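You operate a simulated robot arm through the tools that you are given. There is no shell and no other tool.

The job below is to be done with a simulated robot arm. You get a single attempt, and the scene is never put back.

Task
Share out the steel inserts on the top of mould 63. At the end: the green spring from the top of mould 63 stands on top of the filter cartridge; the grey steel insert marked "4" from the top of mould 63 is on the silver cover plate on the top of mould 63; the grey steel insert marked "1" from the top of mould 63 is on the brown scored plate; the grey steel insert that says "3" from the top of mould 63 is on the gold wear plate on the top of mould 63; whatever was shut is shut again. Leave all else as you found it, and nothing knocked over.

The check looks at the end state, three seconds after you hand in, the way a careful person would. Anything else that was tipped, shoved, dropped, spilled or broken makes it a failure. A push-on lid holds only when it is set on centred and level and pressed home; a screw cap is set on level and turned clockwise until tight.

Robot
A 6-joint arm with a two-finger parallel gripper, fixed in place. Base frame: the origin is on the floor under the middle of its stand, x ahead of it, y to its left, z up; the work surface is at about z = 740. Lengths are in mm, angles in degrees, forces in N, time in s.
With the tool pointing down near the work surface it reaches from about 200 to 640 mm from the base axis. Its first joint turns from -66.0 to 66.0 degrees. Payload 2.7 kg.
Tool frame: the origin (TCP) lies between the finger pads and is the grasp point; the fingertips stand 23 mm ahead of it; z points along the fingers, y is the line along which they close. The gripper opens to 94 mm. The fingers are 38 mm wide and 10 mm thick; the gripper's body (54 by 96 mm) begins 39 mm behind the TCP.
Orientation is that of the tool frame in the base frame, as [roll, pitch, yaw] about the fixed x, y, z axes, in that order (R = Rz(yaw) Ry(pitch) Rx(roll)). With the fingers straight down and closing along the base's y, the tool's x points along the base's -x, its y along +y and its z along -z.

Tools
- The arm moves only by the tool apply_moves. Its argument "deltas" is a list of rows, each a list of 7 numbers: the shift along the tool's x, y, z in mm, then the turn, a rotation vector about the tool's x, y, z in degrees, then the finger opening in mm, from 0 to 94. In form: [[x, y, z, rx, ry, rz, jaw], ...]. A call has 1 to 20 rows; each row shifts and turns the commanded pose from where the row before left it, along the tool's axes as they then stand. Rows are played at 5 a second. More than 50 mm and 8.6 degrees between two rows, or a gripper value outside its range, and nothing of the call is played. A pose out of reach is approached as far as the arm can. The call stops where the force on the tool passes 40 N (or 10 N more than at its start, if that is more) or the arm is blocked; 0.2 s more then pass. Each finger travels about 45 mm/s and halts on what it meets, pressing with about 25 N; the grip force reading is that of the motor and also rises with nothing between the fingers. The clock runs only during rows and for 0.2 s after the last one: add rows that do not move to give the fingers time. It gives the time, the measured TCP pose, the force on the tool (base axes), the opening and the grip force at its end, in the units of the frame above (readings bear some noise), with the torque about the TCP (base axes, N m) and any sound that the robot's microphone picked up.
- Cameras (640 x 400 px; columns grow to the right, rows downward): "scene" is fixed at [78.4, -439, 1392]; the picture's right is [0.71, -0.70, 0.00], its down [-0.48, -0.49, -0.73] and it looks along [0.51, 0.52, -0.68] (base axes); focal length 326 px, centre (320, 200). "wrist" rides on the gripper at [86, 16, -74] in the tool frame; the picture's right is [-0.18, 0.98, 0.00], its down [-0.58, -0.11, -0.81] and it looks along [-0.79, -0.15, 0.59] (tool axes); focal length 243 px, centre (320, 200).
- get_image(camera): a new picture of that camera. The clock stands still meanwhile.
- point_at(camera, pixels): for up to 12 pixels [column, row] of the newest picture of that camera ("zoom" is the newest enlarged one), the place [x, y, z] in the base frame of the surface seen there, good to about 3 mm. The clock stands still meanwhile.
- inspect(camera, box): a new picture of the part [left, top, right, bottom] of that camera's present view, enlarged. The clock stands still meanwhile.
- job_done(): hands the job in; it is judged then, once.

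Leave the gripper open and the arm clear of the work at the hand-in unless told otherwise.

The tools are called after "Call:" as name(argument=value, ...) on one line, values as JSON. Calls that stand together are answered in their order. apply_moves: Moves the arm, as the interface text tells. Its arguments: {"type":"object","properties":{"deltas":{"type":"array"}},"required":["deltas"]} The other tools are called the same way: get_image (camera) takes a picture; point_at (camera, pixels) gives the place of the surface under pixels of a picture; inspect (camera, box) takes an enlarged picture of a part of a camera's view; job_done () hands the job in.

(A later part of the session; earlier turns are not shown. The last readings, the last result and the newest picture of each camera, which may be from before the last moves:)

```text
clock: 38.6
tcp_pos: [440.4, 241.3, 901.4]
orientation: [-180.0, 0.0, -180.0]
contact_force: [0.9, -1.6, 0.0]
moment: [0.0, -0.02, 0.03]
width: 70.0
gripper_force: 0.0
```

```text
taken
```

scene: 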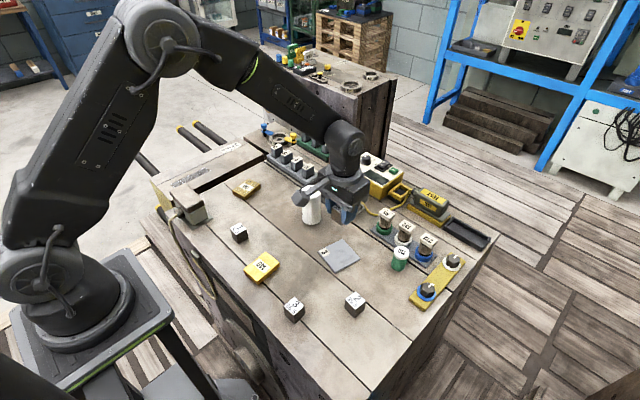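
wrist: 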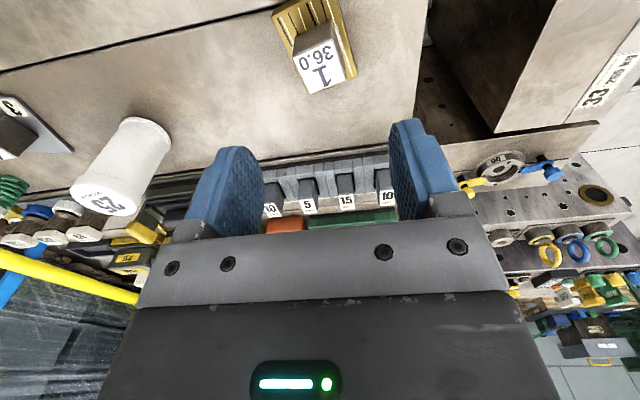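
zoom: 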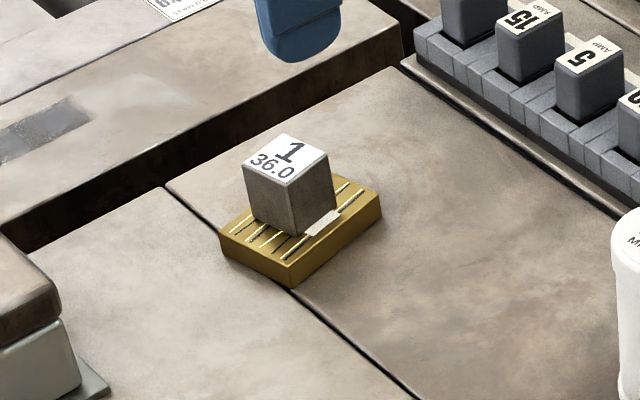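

Cube 1 stands on the brown scored plate. Next I travel at z≈900 to above cube 3, around (282,-160).

Call:
apply_moves(deltas=[[4, -10, 0, 0, 0, 0, 70], [10, -25, 0, 0, 0, 0, 70], [13, -33, 0, 0, 0, 0, 70], [14, -36, 0, 0, 0, 0, 70], [14, -36, 0, 0, 0, 0, 70], [14, -36, 0, 0, 0, 0, 70], [14, -36, 0, 0, 0, 0, 70], [14, -36, 0, 0, 0, 0, 70], [14, -36, 0, 0, 0, 0, 70], [14, -36, 0, 0, 0, 0, 70], [13, -33, 0, 0, 0, 0, 70], [10, -25, 0, 0, 0, 0, 70], [7, -17, 10, 0, 0, 0, 70], [3, -6, 20, 0, 0, 0, 70], [0, 0, 0, 0, 0, 0, 70], [0, 0, 0, 0, 0, 0, 70]])

Call:
inspect(camera="wrist", box=[240, 10, 400, 110])

Call:
get_image(camera="wrist")

```text
clock: 42.0
tcp_pos: [282.4, -159.7, 870.5]
orientation: [-180.0, 0.0, -179.9]
contact_force: [0.2, -0.1, 0.5]
moment: [-0.03, 0.01, 0.01]
width: 69.8
gripper_force: 0.1
```

```text
4.00 times, centred on (320, 60) of wrist
```

zoom: 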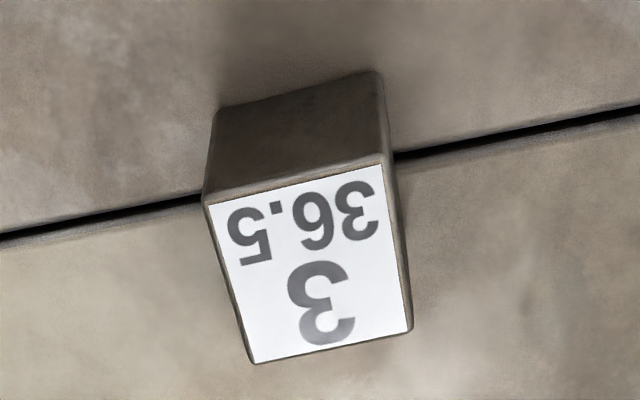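

```text
taken
```

wrist: 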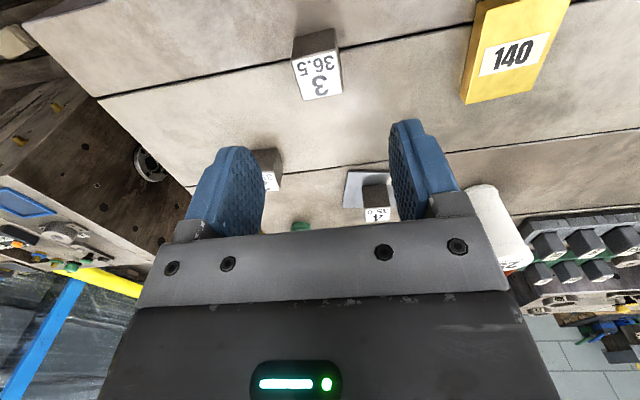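

Cube 3 is marked "3 / 36.5" and lies at an offset of about (+2.7,-1.5) mm in the tool frame, nearly square. I correct and descend to z≈771.

Call:
apply_moves(deltas=[[2.7, -2, 0, 0, 0, -1.2, 70], [0, 0, 20, 0, 0, 0, 70], [0, 0, 25, 0, 0, 0, 70], [0, 0, 20, 0, 0, 0, 70], [0, 0, 15, 0, 0, 0, 70], [0, 0, 12, 0, 0, 0, 70], [0, 0, 6.5, 0, 0, 0, 70], [0, 0, 0, 0, 0, 0, 70], [0, 0, 0, 0, 0, 0, 70]])

Call:
get_image(camera="wrist")

```text
clock: 44.0
tcp_pos: [278.6, -161.8, 771.1]
orientation: [-180.0, 0.0, -178.9]
contact_force: [-0.7, -0.8, 0.4]
moment: [-0.01, -0.03, 0.01]
width: 70.1
gripper_force: 0.0
```

```text
taken
```

wrist: 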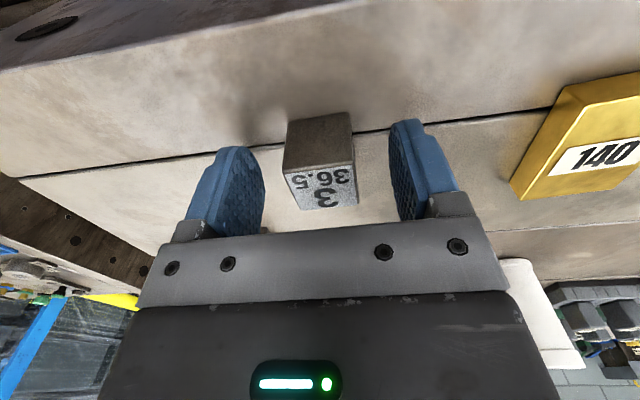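

Cube 3 is between the fingers, nearly centred. I close and wait.

Call:
apply_moves(deltas=[[0, 0, 0, 0, 0, 0, 60], [0, 0, 0, 0, 0, 0, 45], [0, 0, 0, 0, 0, 0, 35], [0, 0, 0, 0, 0, 0, 25], [0, 0, 0, 0, 0, 0, 20], [0, 0, 0, 0, 0, 0, 20]])

Call:
get_image(camera="wrist")

```text
clock: 45.4
tcp_pos: [277.7, -162.0, 772.4]
orientation: [-179.9, 0.0, -178.9]
contact_force: [0.3, -0.7, 4.1]
moment: [-0.02, 0.12, 0.0]
width: 31.7
gripper_force: 24.9
```

```text
taken
```

wrist: 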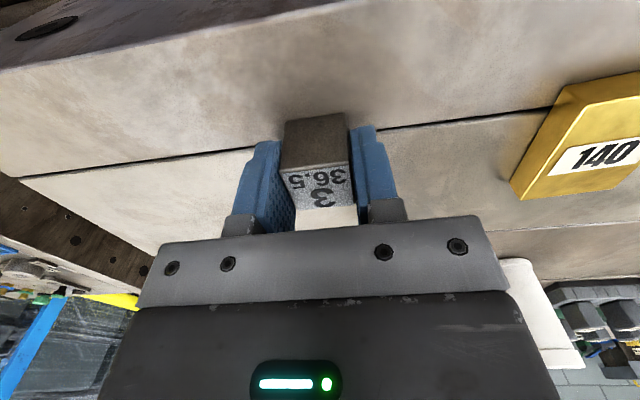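

Cube 3 is held (31.7 mm, 24.9 N). I lift it straight up about 120 mm and turn back square.

Call:
apply_moves(deltas=[[0, 0, -4, 0, 0, 0, 20], [0, 0, -10, 0, 0, 0, 20], [0, 0, -18, 0, 0, 0, 20], [0, 0, -22, 0, 0, 0, 20], [0, 0, -22, 0, 0, 0, 20], [0, 0, -22, 0, 0, 0, 20], [0, 0, -15, 0, 0, 0, 20], [0, 0, -7, 0, 0, 1.2, 20], [0, 0, 0, 0, 0, 0, 20]])

Call:
get_image(camera="wrist")

Call:
inspect(camera="wrist", box=[440, 10, 600, 110])

```text
clock: 47.4
tcp_pos: [278.7, -161.5, 892.7]
orientation: [180.0, 0.0, 179.9]
contact_force: [-0.2, 0.2, -3.0]
moment: [-0.01, 0.02, -0.01]
width: 31.7
gripper_force: 25.0
```

```text
taken
```

wrist: 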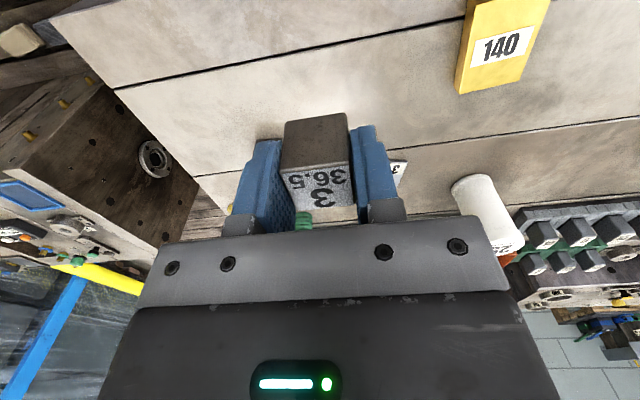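

```text
4.00 times, centred on (520, 60) of wrist
```

zoom: 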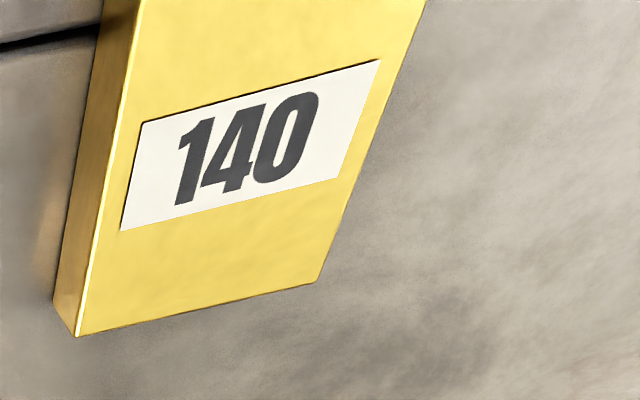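

The gold plate "140" is the target, centre about (300.5,-20). I carry cube 3 above it at z≈892.

Call:
apply_moves(deltas=[[-1, 6, 0, 0, 0, 0, 20], [-2, 14, 0, 0, 0, 0, 20], [-3, 22, 0, 0, 0, 0, 20], [-4, 26, 0, 0, 0, 0, 20], [-4, 26, 0, 0, 0, 0, 20], [-4, 22, 0, 0, 0, 0, 20], [-2, 16, 0, 0, 0, 0, 20], [-2, 9.5, 0, 0, 0, 0, 20], [0, 0, 0, 0, 0, 0, 20], [0, 0, 0, 0, 0, 0, 20]])

Call:
get_image(camera="wrist")

Call:
inspect(camera="wrist", box=[240, 0, 400, 100])

```text
clock: 49.6
tcp_pos: [300.4, -19.4, 893.2]
orientation: [-179.9, 0.0, 179.9]
contact_force: [-0.6, -0.7, -2.2]
moment: [0.02, -0.01, -0.01]
width: 31.6
gripper_force: 25.2
```

```text
taken
```

wrist: 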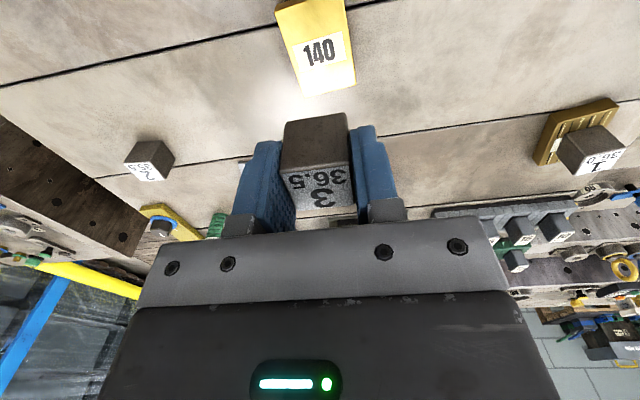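

```text
4.00 times, centred on (320, 50) of wrist
```

zoom: 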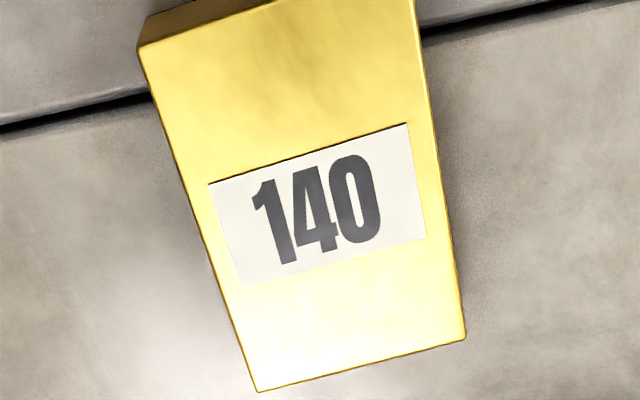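

The gold plate is centred under the cube within about 1 mm, turned about 4°. I turn to match and descend 97 mm to just above it.

Call:
apply_moves(deltas=[[0.5, -0.5, 8, 0, 0, -4, 20], [0, 0, 20, 0, 0, 0, 20], [0, 0, 22, 0, 0, 0, 20], [0, 0, 20, 0, 0, 0, 20], [0, 0, 14, 0, 0, 0, 20], [0, 0, 9, 0, 0, 0, 20], [0, 0, 4, 0, 0, 0, 20], [0, 0, 0, 0, 0, 0, 20], [0, 0, 0, 0, 0, 0, 20]])

Call:
get_image(camera="wrist")

Call:
inspect(camera="scene", box=[210, 220, 310, 300])

```text
clock: 51.6
tcp_pos: [299.7, -20.9, 795.1]
orientation: [180.0, 0.1, -176.0]
contact_force: [-1.0, 0.5, -2.8]
moment: [0.01, 0.01, 0.0]
width: 31.7
gripper_force: 24.5
```

```text
taken
```

wrist: 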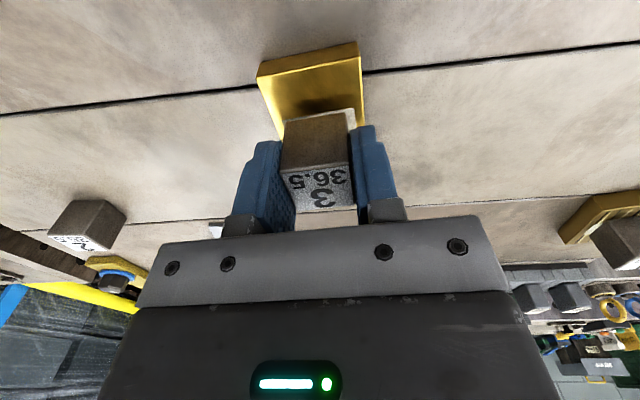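

```text
5.00 times, centred on (260, 260) of scene
```

zoom: 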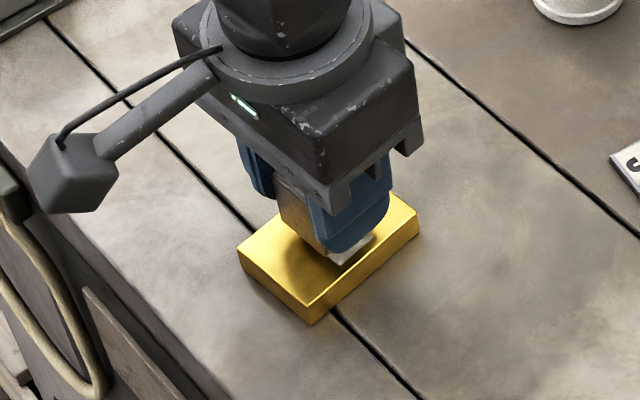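

The cube is over the middle of the gold plate. I lower about 6 mm, then smaller steps.

Call:
apply_moves(deltas=[[0, 0, 2, 0, 0, 0, 20], [0, 0, 2, 0, 0, 0, 20], [0, 0, 1.5, 0, 0, 0, 20], [0, 0, 1, 0, 0, 0, 20], [0, 0, 0, 0, 0, 0, 20]])

```text
clock: 52.8
tcp_pos: [300.7, -21.4, 789.0]
orientation: [-180.0, 0.2, -176.0]
contact_force: [-0.7, 0.4, -2.8]
moment: [0.02, 0.02, -0.02]
width: 31.7
gripper_force: 25.1
```

No contact yet; 1 mm more.

Call:
apply_moves(deltas=[[0, 0, 0.5, 0, 0, 0, 20], [0, 0, 0.5, 0, 0, 0, 20], [0, 0, 0, 0, 0, 0, 20]])

```text
clock: 53.6
tcp_pos: [299.9, -19.6, 788.5]
orientation: [180.0, 0.0, -176.0]
contact_force: [-0.6, -1.1, 1.3]
moment: [-0.08, 0.03, -0.02]
width: 32.0
gripper_force: 25.3
```

The force changed to +1.3 N: the cube touches the plate. I press 0.3 mm further to seat it, then open.

Call:
apply_moves(deltas=[[0, 0, 0.3, 0, 0, 0, 20], [0, 0, 0, 0, 0, 0, 20], [0, 0, 0, 0, 0, 0, 34], [0, 0, 0, 0, 0, 0, 40], [0, 0, 0, 0, 0, 0, 50], [0, 0, 0, 0, 0, 0, 56], [0, 0, 0, 0, 0, 0, 56]])

Call:
get_image(camera="wrist")

```text
clock: 55.2
tcp_pos: [301.1, -20.5, 788.2]
orientation: [-180.0, 0.0, -176.0]
contact_force: [0.3, -0.1, -0.6]
moment: [-0.02, -0.02, 0.02]
width: 56.2
gripper_force: 0.1
```

```text
taken
```

wrist: 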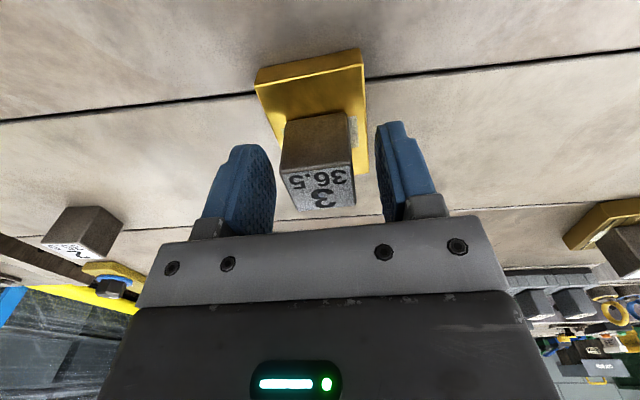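

Cube 3 stands free. I rise straight up to z≈900 and turn back square, then look.

Call:
apply_moves(deltas=[[0, 0, -5, 0, 0, 0, 56], [0, 0, -15, 0, 0, 0, 56], [0, 0, -25, 0, 0, 0, 60], [0, 0, -30, 0, 0, 0, 70], [0, 0, -25, 0, 0, 0, 70], [0, 0, -15, 0, 0, 4, 70], [0, 0, 0, 0, 0, 0, 70]])

Call:
inspect(camera="scene", box=[210, 220, 310, 300])

Call:
get_image(camera="wrist")

```text
clock: 56.8
tcp_pos: [301.0, -20.4, 903.4]
orientation: [180.0, 0.0, -180.0]
contact_force: [0.0, 1.1, -0.1]
moment: [-0.02, 0.0, 0.02]
width: 69.9
gripper_force: 0.1
```

```text
5.00 times, centred on (260, 260) of scene
```

zoom: 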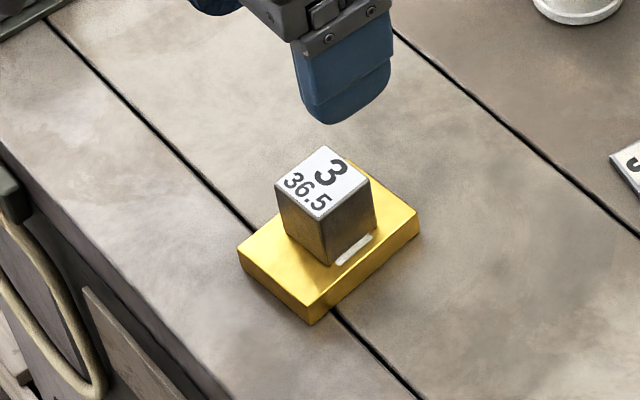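

```text
taken
```

wrist: 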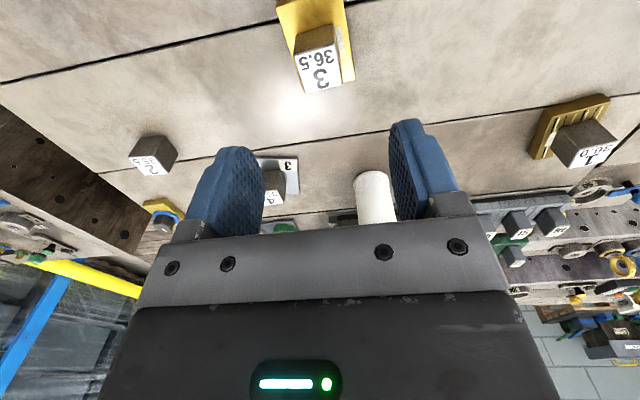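

Cube 3 stands on the gold plate. Before fetching the spring I go above the cartridge (about (498,18)) at z≈940 to measure its top centre exactly.

Call:
apply_moves(deltas=[[0, 0, -20, 0, 0, 0, 70], [-10, 2, -17, 0, 0, 0, 70], [-25, 5, 0, 0, 0, 0, 70], [-30, 6, 0, 0, 0, 0, 70], [-30, 6, 0, 0, 0, 0, 70], [-30, 6, 0, 0, 0, 0, 70], [-30, 6, 0, 0, 0, 0, 70], [-25, 4.4, 0, 0, 0, 0, 70], [-17, 3, 0, 0, 0, 0, 70], [0, 0, 0, 0, 0, 0, 70], [0, 0, 0, 0, 0, 0, 70]])

Call:
get_image(camera="wrist")

Call:
inspect(camera="wrist", box=[240, 10, 400, 110])

```text
clock: 59.2
tcp_pos: [496.9, 18.2, 939.8]
orientation: [180.0, 0.0, -179.9]
contact_force: [0.2, 0.3, 1.0]
moment: [-0.02, -0.02, 0.05]
width: 70.3
gripper_force: 0.0
```

```text
taken
```

wrist: 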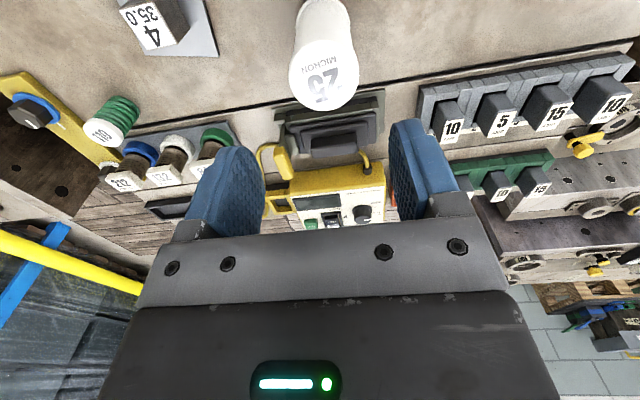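

```text
4.00 times, centred on (320, 60) of wrist
```

zoom: 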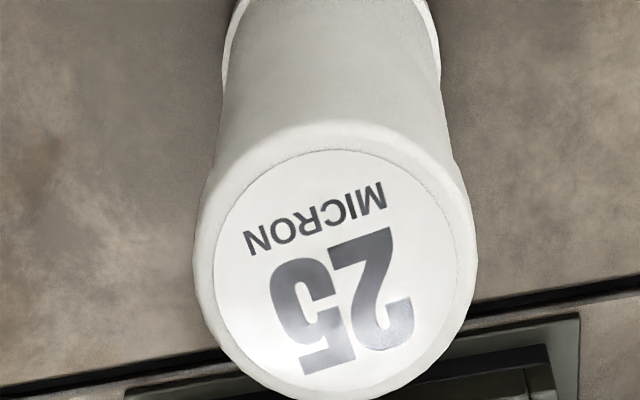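

The cartridge top disc centre computes to about (500,20). I check with measured points at the disc's rim and middle.

Call:
point_at(camera="zoom", pixels=[[218, 262], [454, 246], [330, 155], [335, 385], [335, 265], [205, 265], [466, 245], [330, 135], [250, 190], [420, 185], [250, 340], [430, 330]])

Call:
inspect(camera="wrist", box=[60, 70, 220, 190])

```text
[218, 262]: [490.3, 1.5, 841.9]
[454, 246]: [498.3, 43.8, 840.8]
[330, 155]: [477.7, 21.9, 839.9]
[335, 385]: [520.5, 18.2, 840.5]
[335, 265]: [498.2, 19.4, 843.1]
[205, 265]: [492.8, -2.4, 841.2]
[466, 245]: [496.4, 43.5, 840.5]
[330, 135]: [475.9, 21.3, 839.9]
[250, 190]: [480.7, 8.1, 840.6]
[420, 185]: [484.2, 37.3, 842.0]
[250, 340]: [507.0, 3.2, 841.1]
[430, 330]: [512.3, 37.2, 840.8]
```

```text
3.33 times, centred on (140, 130) of wrist
```

zoom: 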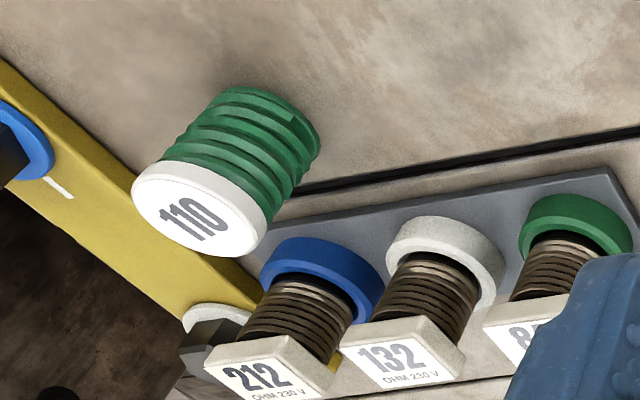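

Cartridge top centre about (498.5,21), z≈841. Next I measure the spring and its neighbours (yellow knob plate edge, coil row) in the newest enlargement to plan the finger clearance.

Call:
point_at(camera="zoom", pixels=[[30, 85], [100, 145], [225, 262], [255, 290], [200, 215], [140, 190], [262, 230], [230, 95], [310, 140], [300, 245], [270, 270], [230, 345]])

```text
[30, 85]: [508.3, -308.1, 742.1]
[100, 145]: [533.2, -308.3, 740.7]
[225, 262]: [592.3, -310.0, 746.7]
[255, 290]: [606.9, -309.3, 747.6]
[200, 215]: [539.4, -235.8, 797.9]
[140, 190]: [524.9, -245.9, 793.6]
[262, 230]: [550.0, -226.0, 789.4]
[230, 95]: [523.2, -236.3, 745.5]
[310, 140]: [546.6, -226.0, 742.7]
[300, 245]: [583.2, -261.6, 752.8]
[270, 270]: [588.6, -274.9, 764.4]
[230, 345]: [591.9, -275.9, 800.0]
```

The yellow plate's edge is at y≈-309 and the coil row begins at x≈580, so fingers closing along y with a 60 mm opening stay clear. I move above the spring at about (538,-237), z≈895.

Call:
apply_moves(deltas=[[-2, -10, 0, 0, 0, 0, 70], [-4, -25, 0, 0, 0, 0, 65], [-5, -32, 0, 0, 0, 0, 60], [-5, -32, 0, 0, 0, 0, 60], [-5, -32, 0, 0, 0, 0, 60], [-5, -32, 0, 0, 0, 0, 60], [-5, -32, 0, 0, 0, 0, 60], [-5, -30, 0, 0, 0, 0, 60], [-3, -20, 0, 0, 0, 0, 60], [-2, -10, 10, 0, 0, 0, 60], [0, 0, 20, 0, 0, 0, 60], [0, 0, 15, 0, 0, 0, 60], [0, 0, 0, 0, 0, 0, 60], [0, 0, 0, 0, 0, 0, 60]])

Call:
get_image(camera="wrist")

Call:
inspect(camera="wrist", box=[240, 10, 400, 110])

```text
clock: 62.2
tcp_pos: [539.0, -237.5, 894.5]
orientation: [-179.9, -0.1, -180.0]
contact_force: [-0.2, -0.5, -0.5]
moment: [0.01, 0.01, -0.02]
width: 60.1
gripper_force: 0.1
```

```text
taken
```

wrist: 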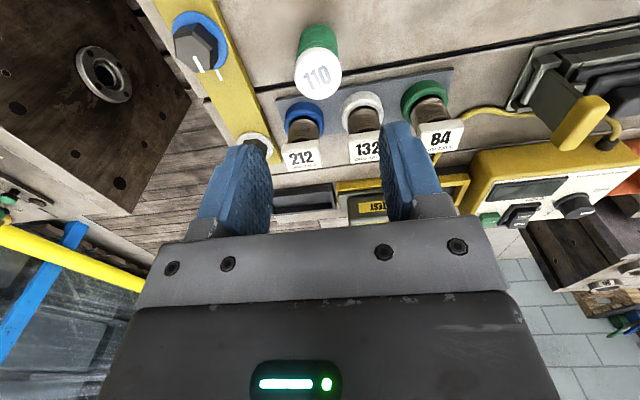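

```text
4.00 times, centred on (320, 60) of wrist
```

zoom: 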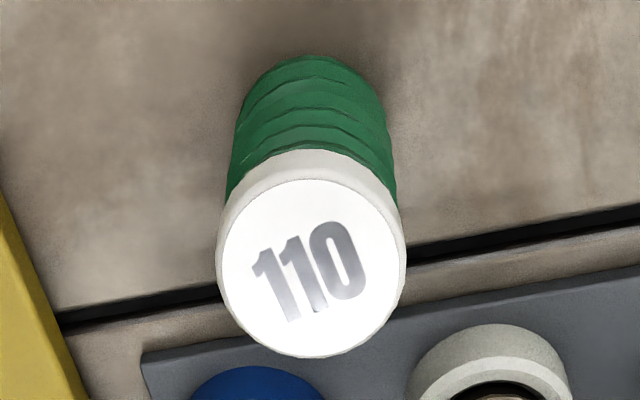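

The spring's axis computes to about (540,-239). I shift by (-1,-1.5) in the tool frame and descend 75 mm first, then look again.

Call:
apply_moves(deltas=[[-1, -1.5, 10, 0, 0, 0, 60], [0, 0, 20, 0, 0, 0, 60], [0, 0, 20, 0, 0, 0, 60], [0, 0, 15, 0, 0, 0, 60], [0, 0, 10, 0, 0, 0, 60], [0, 0, 0, 0, 0, 0, 60], [0, 0, 0, 0, 0, 0, 60]])

Call:
get_image(camera="wrist")

Call:
inspect(camera="scene", box=[350, 200, 470, 300])

```text
clock: 63.8
tcp_pos: [538.6, -238.3, 821.0]
orientation: [-179.9, -0.1, 180.0]
contact_force: [-0.4, 0.1, 0.0]
moment: [0.01, 0.0, 0.0]
width: 59.8
gripper_force: 0.1
```

```text
taken
```

wrist: 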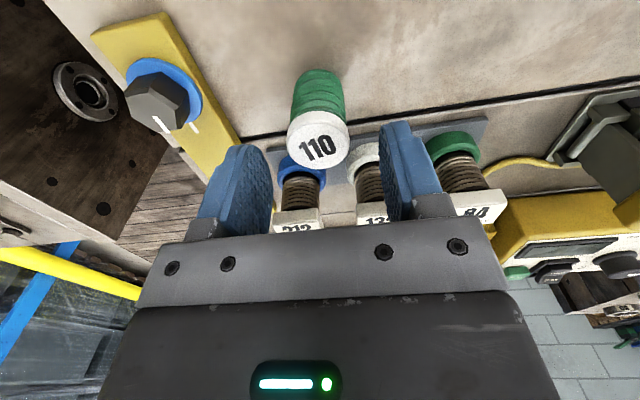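

```text
4.00 times, centred on (410, 250) of scene
```

zoom: 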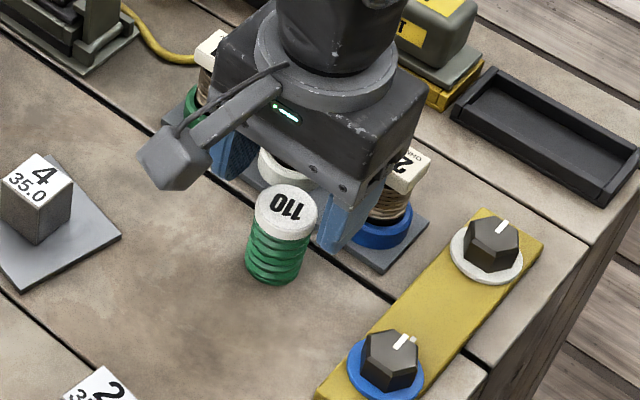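

The spring cap now sits between the fingers at about (318,142). I enlarge to check the centring before going on down.

Call:
inspect(camera="wrist", box=[240, 70, 400, 170])

Call:
point_at(camera="wrist", pixels=[[318, 145], [290, 140], [346, 138], [318, 118], [318, 168]])

```text
4.00 times, centred on (320, 120) of wrist
```

zoom: 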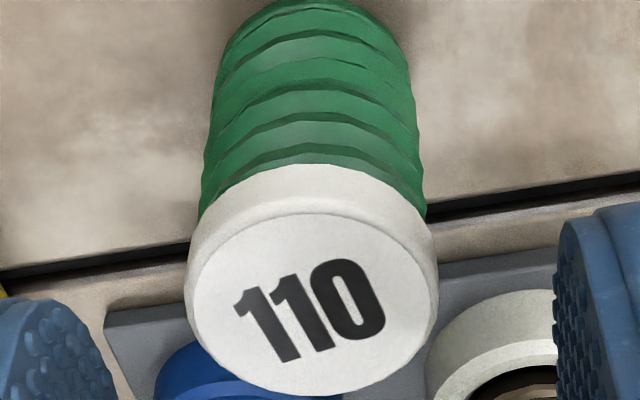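

```text
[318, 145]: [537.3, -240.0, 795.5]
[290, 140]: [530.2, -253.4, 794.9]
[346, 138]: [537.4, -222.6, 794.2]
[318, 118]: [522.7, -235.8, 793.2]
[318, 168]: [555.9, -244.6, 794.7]
```

The spring's axis measures about (538.5,-239), matching the tool position. I descend 47 mm more to z≈773.

Call:
apply_moves(deltas=[[0.5, -0.5, 12, 0, 0, 0, 60], [0, 0, 12, 0, 0, 0, 60], [0, 0, 12, 0, 0, 0, 60], [0, 0, 8, 0, 0, 0, 60], [0, 0, 3, 0, 0, 0, 60], [0, 0, 0, 0, 0, 0, 60], [0, 0, 0, 0, 0, 0, 60]])

Call:
get_image(camera="wrist")

Call:
inspect(camera="scene", box=[350, 200, 470, 300])

```text
clock: 65.4
tcp_pos: [539.4, -239.4, 771.4]
orientation: [-179.9, 0.1, -179.9]
contact_force: [0.0, -1.1, 0.5]
moment: [-0.02, 0.05, -0.03]
width: 60.3
gripper_force: 0.2
```

```text
taken
```

wrist: 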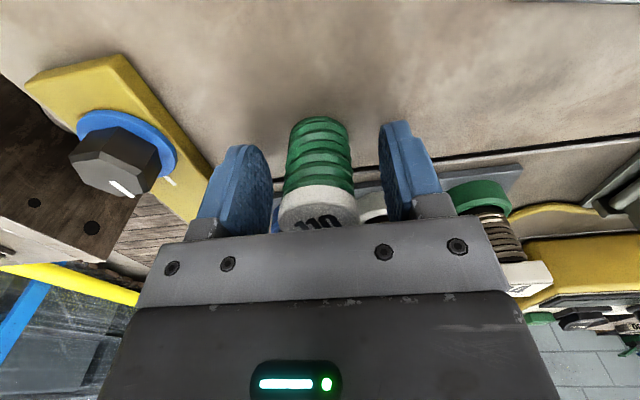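

```text
4.00 times, centred on (410, 250) of scene
```

zoom: 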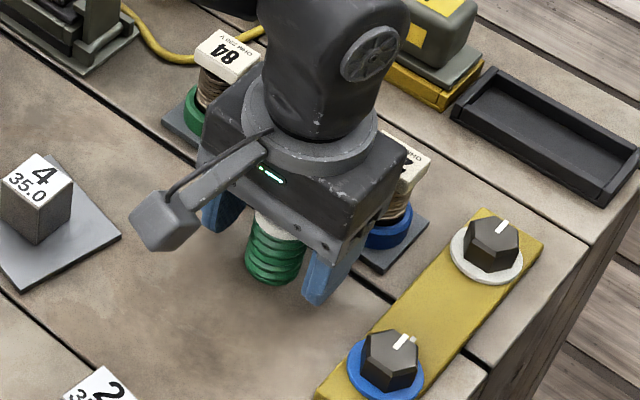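

The spring stands centred between the fingers; nothing is touched. I close slowly.

Call:
apply_moves(deltas=[[0, 0, 0, 0, 0, 0, 50], [0, 0, 0, 0, 0, 0, 42], [0, 0, 0, 0, 0, 0, 36], [0, 0, 0, 0, 0, 0, 30], [0, 0, 0, 0, 0, 0, 24], [0, 0, 0, 0, 0, 0, 20], [0, 0, 0, 0, 0, 0, 20]])

Call:
get_image(camera="wrist")

```text
clock: 67.0
tcp_pos: [538.0, -238.4, 771.3]
orientation: [180.0, 0.0, -180.0]
contact_force: [0.3, 0.4, 0.8]
moment: [0.01, 0.01, -0.02]
width: 34.0
gripper_force: 24.9
```

```text
taken
```

wrist: 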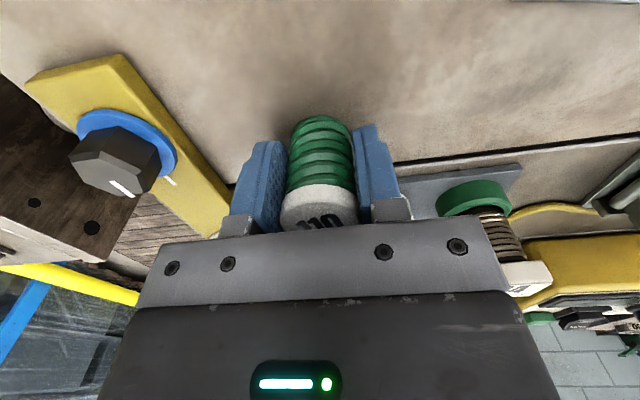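

The spring is gripped at 34.0 mm, 24.9 N. I lift it slowly at first, then up to z≈930.

Call:
apply_moves(deltas=[[0, 0, -2, 0, 0, 0, 20], [0, 0, -4, 0, 0, 0, 20], [0, 0, -8, 0, 0, 0, 20], [0, 0, -12, 0, 0, 0, 20], [0, 0, -16, 0, 0, 0, 20], [0, 0, -20, 0, 0, 0, 20], [0, 0, -20, 0, 0, 0, 20], [0, 0, -20, 0, 0, 0, 20], [0, 0, -20, 0, 0, 0, 20], [0, 0, -18, 0, 0, 0, 20], [0, 0, -12, 0, 0, 0, 20], [0, 0, -6, 0, 0, 0, 20], [0, 0, 0, 0, 0, 0, 20]])

Call:
get_image(camera="wrist")

Call:
get_image(camera="scene")

```text
clock: 69.8
tcp_pos: [539.6, -237.6, 930.3]
orientation: [180.0, 0.0, 180.0]
contact_force: [1.1, 0.4, -0.8]
moment: [0.03, -0.04, 0.01]
width: 34.0
gripper_force: 25.4
```

```text
taken
```

wrist: 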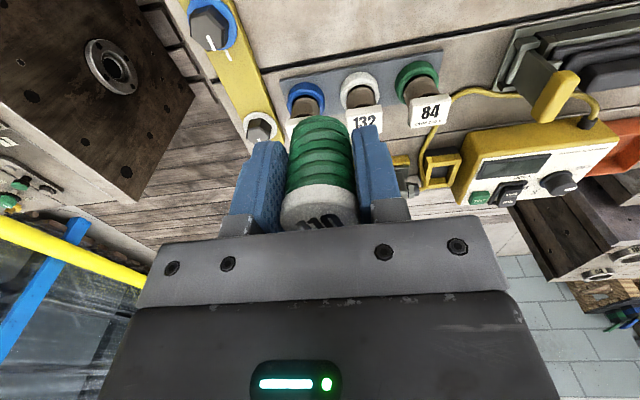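

```text
taken
```

scene: 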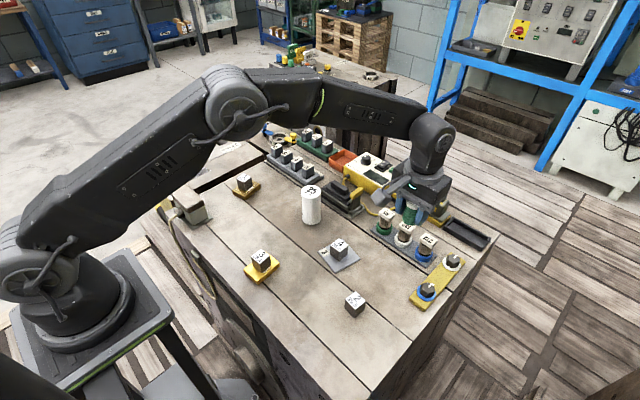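

The spring is lifted, its bottom at about z=899, above the cartridge top (841). I carry it to above the cartridge at (499,21).

Call:
apply_moves(deltas=[[1, 6, 0, 0, 0, 0, 20], [2, 14, 0, 0, 0, 0, 20], [4, 22, 0, 0, 0, 0, 20], [4, 26, 0, 0, 0, 0, 20], [4, 28, 0, 0, 0, 0, 20], [5, 30, 0, 0, 0, 0, 20], [4, 30, 0, 0, 0, 0, 20], [4, 28, 0, 0, 0, 0, 20], [4, 26, 0, 0, 0, 0, 20], [3, 20, 0, 0, 0, 0, 20], [3, 15, 0, 0, 0, 0, 20], [1, 9, 0, 0, 0, 0, 20], [1, 5.5, 0, 0, 0, 0, 20], [0, 0, 0, 0, 0, 0, 20], [0, 0, 0, 0, 0, 0, 20]])

Call:
get_image(camera="wrist")

Call:
inspect(camera="scene", box=[260, 130, 380, 230])

```text
clock: 73.0
tcp_pos: [497.8, 20.5, 931.2]
orientation: [-180.0, 0.0, -180.0]
contact_force: [0.3, -0.2, 0.0]
moment: [0.02, -0.04, -0.03]
width: 33.7
gripper_force: 24.9
```

```text
taken
```

wrist: 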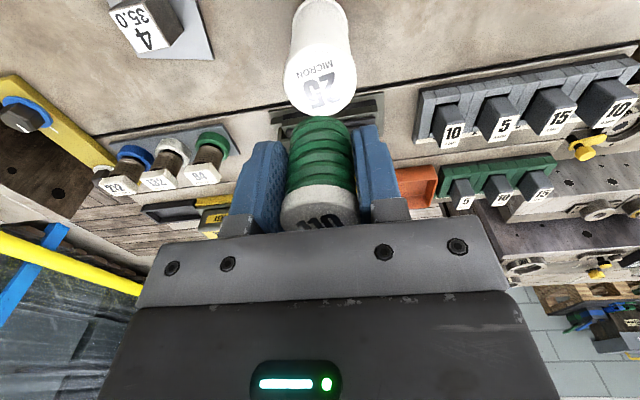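

```text
4.00 times, centred on (320, 180) of scene
```

zoom: 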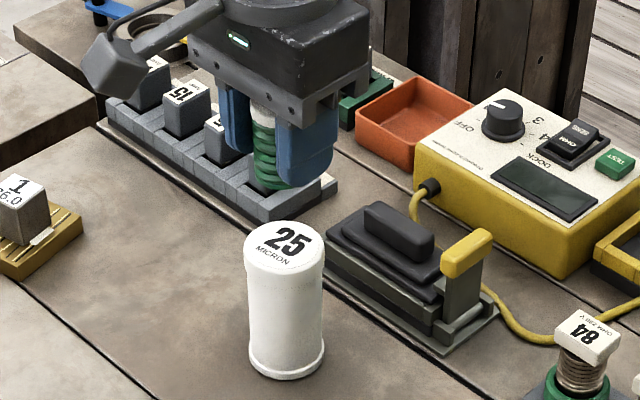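

The spring hangs above the cartridge. I enlarge the wrist view to check the cartridge top's position against the tool.

Call:
inspect(camera="wrist", box=[240, 20, 400, 120])

Call:
point_at(camera="zoom", pixels=[[210, 235], [448, 220], [325, 130], [320, 240], [240, 160], [410, 150], [240, 310], [425, 300], [330, 370], [320, 245], [325, 250], [315, 250]])

```text
4.00 times, centred on (320, 70) of wrist
```

zoom: 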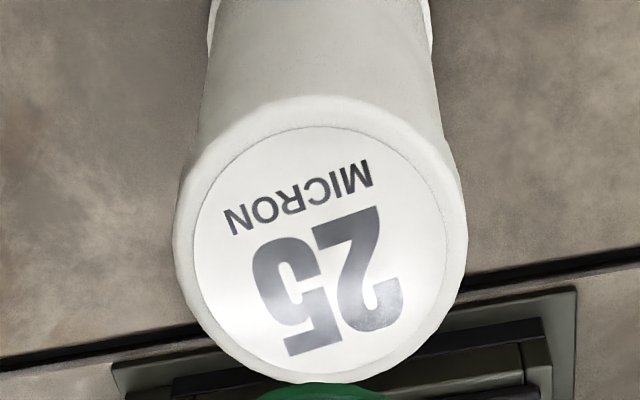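

```text
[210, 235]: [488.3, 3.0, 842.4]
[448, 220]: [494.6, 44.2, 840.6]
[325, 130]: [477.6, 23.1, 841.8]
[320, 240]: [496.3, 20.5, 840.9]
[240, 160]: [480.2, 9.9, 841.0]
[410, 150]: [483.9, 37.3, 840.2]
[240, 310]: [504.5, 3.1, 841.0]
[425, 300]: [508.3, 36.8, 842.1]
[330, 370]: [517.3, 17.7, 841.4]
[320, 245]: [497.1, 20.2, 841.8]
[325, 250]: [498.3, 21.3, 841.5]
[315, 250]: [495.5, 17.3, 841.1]
```

The cartridge top is centred under the spring within about 1–2 mm. I descend 48 mm, slowing.

Call:
apply_moves(deltas=[[-0.5, 0.3, 6, 0, 0, 0, 20], [0, 0, 12, 0, 0, 0, 20], [0, 0, 12, 0, 0, 0, 20], [0, 0, 9, 0, 0, 0, 20], [0, 0, 6, 0, 0, 0, 20], [0, 0, 3, 0, 0, 0, 20], [0, 0, 0, 0, 0, 0, 20], [0, 0, 0, 0, 0, 0, 20]])

Call:
get_image(camera="wrist")

Call:
inspect(camera="scene", box=[260, 130, 380, 230])

```text
clock: 74.8
tcp_pos: [499.2, 19.4, 881.7]
orientation: [180.0, 0.0, -179.9]
contact_force: [0.6, -0.1, -1.7]
moment: [0.01, 0.03, 0.01]
width: 33.9
gripper_force: 24.3
```

```text
taken
```

wrist: 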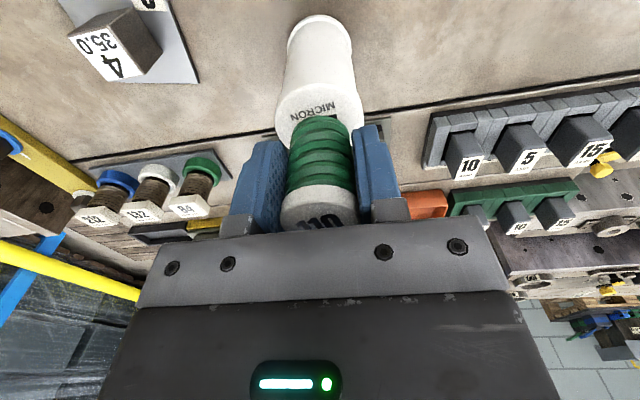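

```text
4.00 times, centred on (320, 180) of scene
```

zoom: 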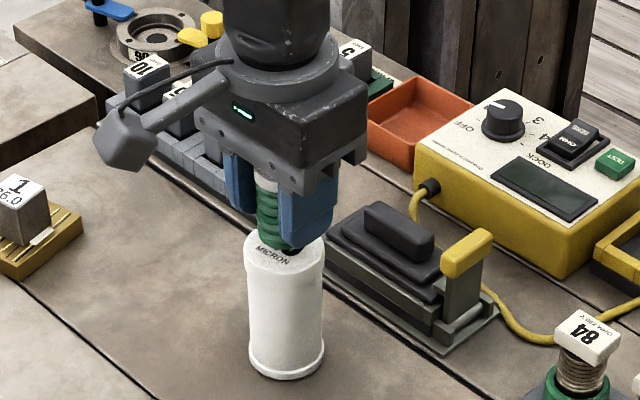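

The spring is 8–10 mm above the cartridge top and centred. I lower in small steps.

Call:
apply_moves(deltas=[[0, 0, 2, 0, 0, 0, 20], [0, 0, 2, 0, 0, 0, 20], [0, 0, 1.5, 0, 0, 0, 20], [0, 0, 1, 0, 0, 0, 20], [0, 0, 0, 0, 0, 0, 20]])

```text
clock: 76.0
tcp_pos: [499.3, 20.8, 876.2]
orientation: [-179.9, 0.0, -180.0]
contact_force: [1.3, -0.3, -1.8]
moment: [-0.01, 0.0, -0.01]
width: 33.8
gripper_force: 24.9
```

No contact yet. I go on 1.2 mm.

Call:
apply_moves(deltas=[[0, 0, 0.6, 0, 0, 0, 20], [0, 0, 0.6, 0, 0, 0, 20], [0, 0, 0, 0, 0, 0, 20]])

```text
clock: 76.8
tcp_pos: [498.1, 21.2, 875.1]
orientation: [180.0, 0.0, 180.0]
contact_force: [0.3, 0.0, -1.3]
moment: [0.0, 0.0, -0.03]
width: 33.9
gripper_force: 25.4
```

Still free. Another 1 mm.

Call:
apply_moves(deltas=[[0, 0, 0.5, 0, 0, 0, 20], [0, 0, 0.5, 0, 0, 0, 20], [0, 0, 0, 0, 0, 0, 20]])

```text
clock: 77.6
tcp_pos: [499.4, 19.8, 873.4]
orientation: [-180.0, 0.0, 180.0]
contact_force: [0.2, -0.3, -1.2]
moment: [0.01, 0.01, -0.01]
width: 33.9
gripper_force: 25.1
```

Still -1.2 N (hanging). Another 1 mm.

Call:
apply_moves(deltas=[[0, 0, 0.5, 0, 0, 0, 20], [0, 0, 0.5, 0, 0, 0, 20], [0, 0, 0, 0, 0, 0, 20]])

```text
clock: 78.4
tcp_pos: [498.7, 19.9, 873.4]
orientation: [-179.9, 0.0, 179.9]
contact_force: [-0.1, -0.7, -1.0]
moment: [-0.01, 0.03, 0.01]
width: 33.7
gripper_force: 24.9
```

Still no clear contact. Another 0.8 mm.

Call:
apply_moves(deltas=[[0, 0, 0.4, 0, 0, 0, 20], [0, 0, 0.4, 0, 0, 0, 20], [0, 0, 0, 0, 0, 0, 20]])

Call:
inspect(camera="scene", box=[290, 170, 350, 220])

```text
clock: 79.2
tcp_pos: [498.3, 21.4, 872.4]
orientation: [180.0, 0.0, 180.0]
contact_force: [1.1, 0.4, -1.1]
moment: [0.01, -0.01, 0.01]
width: 33.4
gripper_force: 25.2
```

```text
8.00 times, centred on (320, 195) of scene
```

zoom: 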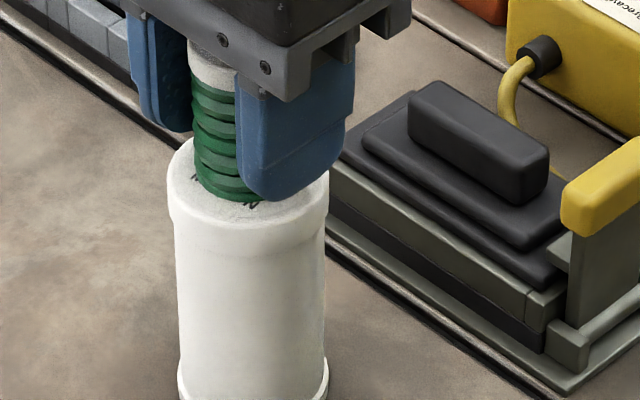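

Looks very close. I keep lowering in 0.4 mm steps until the force turns.

Call:
apply_moves(deltas=[[0, 0, 0.4, 0, 0, 0, 20], [0, 0, 0.4, 0, 0, 0, 20], [0, 0, 0, 0, 0, 0, 20]])

```text
clock: 80.0
tcp_pos: [499.7, 21.4, 870.9]
orientation: [180.0, -0.1, 179.9]
contact_force: [0.4, 0.4, -0.8]
moment: [0.04, 0.01, -0.02]
width: 33.8
gripper_force: 25.5
```

Force -0.8 N, still not in firm contact. Another 0.8 mm.

Call:
apply_moves(deltas=[[0, 0, 0.4, 0, 0, 0, 20], [0, 0, 0.4, 0, 0, 0, 20], [0, 0, 0, 0, 0, 0, 20]])

```text
clock: 80.8
tcp_pos: [499.5, 20.9, 871.3]
orientation: [180.0, 0.2, -179.9]
contact_force: [-2.1, 0.6, 12.2]
moment: [0.05, 0.1, 0.0]
width: 33.8
gripper_force: 25.7
```

Contact: +12 N. I back off 0.3 mm and open slowly and evenly to 44, then 60 mm.

Call:
apply_moves(deltas=[[0, 0, -0.3, 0, 0, 0, 20], [0, 0, 0, 0, 0, 0, 30], [0, 0, 0, 0, 0, 0, 35], [0, 0, 0, 0, 0, 0, 38], [0, 0, 0, 0, 0, 0, 44], [0, 0, 0, 0, 0, 0, 50], [0, 0, 0, 0, 0, 0, 60], [0, 0, 0, 0, 0, 0, 60]])

Call:
get_image(camera="wrist")

Call:
inspect(camera="scene", box=[280, 150, 360, 220])

```text
clock: 82.6
tcp_pos: [499.2, 20.4, 870.7]
orientation: [-179.9, 0.0, -179.9]
contact_force: [-0.8, 0.9, 0.2]
moment: [0.01, -0.01, -0.01]
width: 60.0
gripper_force: 0.0
```

```text
taken
```

wrist: 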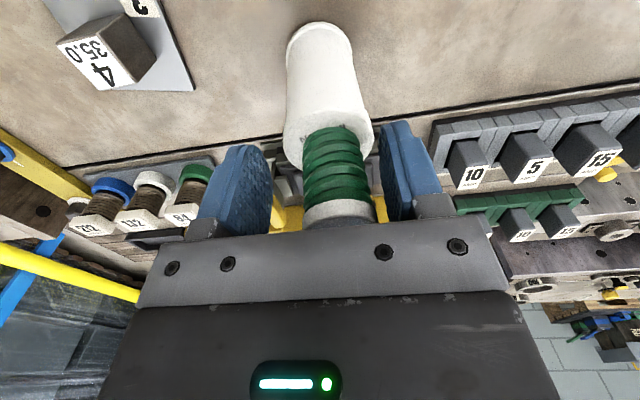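

```text
5.71 times, centred on (320, 185) of scene
```

zoom: 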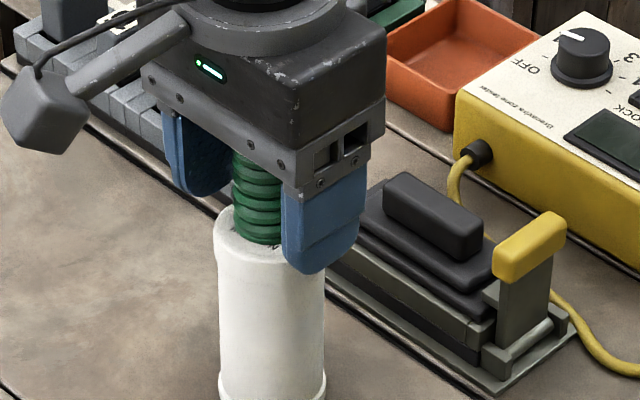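

After release the spring and cartridge appear a few millimetres to the right in the wrist view (spring at column ~338 instead of 321). I look closely to see whether anything moved or leans before doing anything else.

Call:
inspect(camera="wrist", box=[250, 10, 410, 230])

Call:
inspect(camera="scene", box=[280, 175, 344, 225])

Call:
point_at(camera="zoom", pixels=[[180, 380], [250, 396], [322, 380], [170, 150], [250, 165], [330, 150]])

```text
1.82 times, centred on (330, 120) of wrist
```

zoom: 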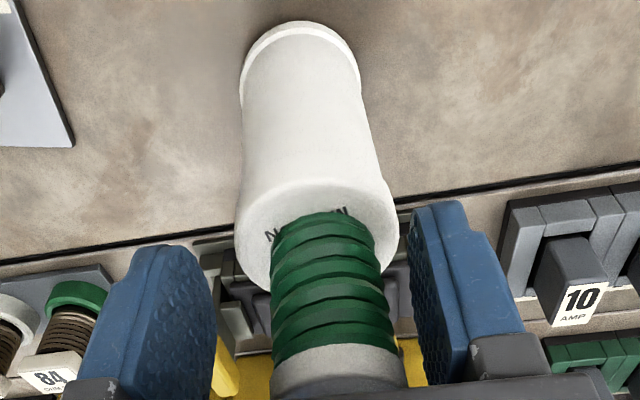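

```text
8.00 times, centred on (312, 200) of scene
```

zoom: 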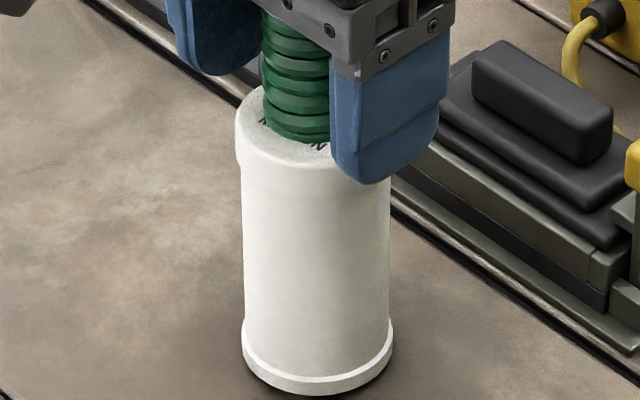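

```text
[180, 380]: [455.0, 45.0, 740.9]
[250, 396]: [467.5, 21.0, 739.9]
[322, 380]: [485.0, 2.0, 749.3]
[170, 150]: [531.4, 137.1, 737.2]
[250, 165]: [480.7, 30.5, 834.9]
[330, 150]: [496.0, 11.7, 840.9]
```

The cartridge's axis looks slightly slanted in the wrist view, so I measure points along both its sides, on its top and on the spring to see whether it is leaning.

Call:
inspect(camera="wrist", box=[260, 10, 400, 110])

Call:
point_at(camera="zoom", pixels=[[330, 30], [330, 100], [335, 200], [340, 300], [200, 100], [445, 100], [195, 250], [480, 250], [205, 180], [460, 180]])

Call:
inspect(camera="wrist", box=[260, 110, 400, 230])

Call:
point_at(camera="zoom", pixels=[[250, 60], [460, 60], [330, 100], [330, 200], [335, 300], [340, 350], [300, 80], [390, 80], [120, 100], [420, 100]])

```text
4.00 times, centred on (330, 60) of wrist
```

zoom: 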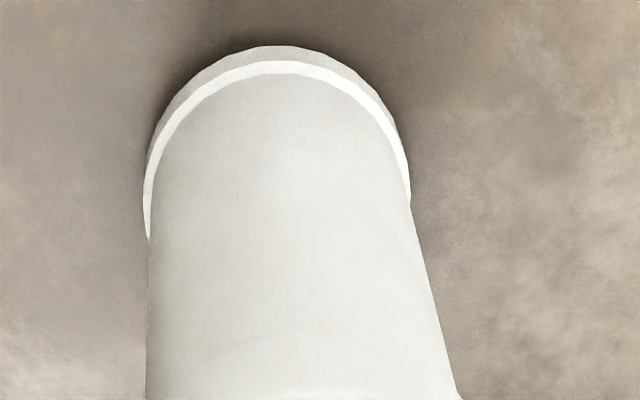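

```text
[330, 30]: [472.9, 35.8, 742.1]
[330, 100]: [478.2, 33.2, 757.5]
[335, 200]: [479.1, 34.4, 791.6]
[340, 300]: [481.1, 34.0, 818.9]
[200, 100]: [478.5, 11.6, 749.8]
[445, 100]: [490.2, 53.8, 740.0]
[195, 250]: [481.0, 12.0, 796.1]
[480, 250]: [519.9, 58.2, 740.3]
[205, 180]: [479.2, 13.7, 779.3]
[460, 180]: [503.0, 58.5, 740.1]
```

```text
3.33 times, centred on (330, 170) of wrist
```

zoom: 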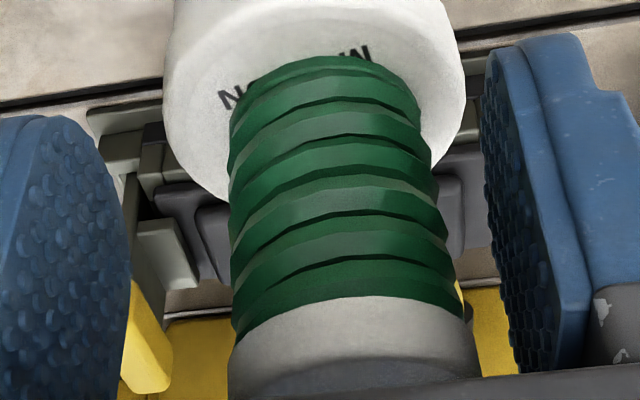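

```text
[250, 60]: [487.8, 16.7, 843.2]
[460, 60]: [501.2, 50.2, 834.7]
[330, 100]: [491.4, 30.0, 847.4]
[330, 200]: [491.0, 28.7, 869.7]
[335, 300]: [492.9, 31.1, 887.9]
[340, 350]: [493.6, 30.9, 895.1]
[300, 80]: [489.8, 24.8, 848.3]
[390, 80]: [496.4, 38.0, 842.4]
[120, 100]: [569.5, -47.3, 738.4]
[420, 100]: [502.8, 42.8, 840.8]
```

The measurements suggest the cartridge leans about 4–5° toward +x/+y at this instant, while nothing seems to touch it, so it may be rocking. I let one still row pass and look again.

Call:
apply_moves(deltas=[[0, 0, 0, 0, 0, 0, 60]])

Call:
get_image(camera="wrist")

Call:
inspect(camera="scene", box=[280, 175, 344, 225])

```text
clock: 83.0
tcp_pos: [498.6, 21.5, 871.1]
orientation: [-179.9, 0.0, -180.0]
contact_force: [-0.7, 0.1, -0.5]
moment: [0.04, 0.02, -0.04]
width: 59.9
gripper_force: 0.1
```

```text
taken
```

wrist: 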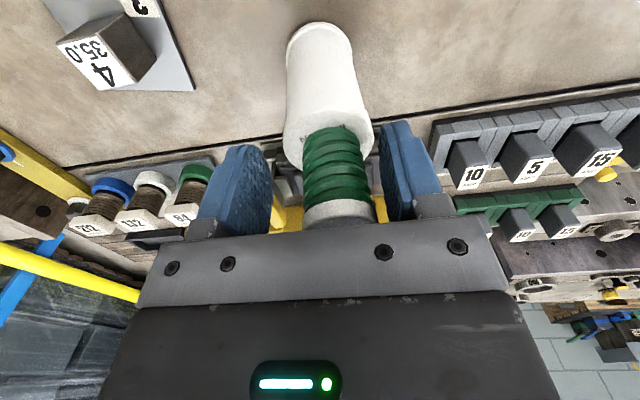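

```text
8.00 times, centred on (312, 200) of scene
```

zoom: 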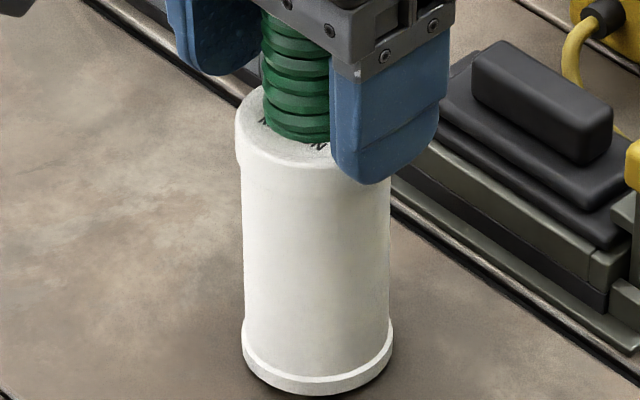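

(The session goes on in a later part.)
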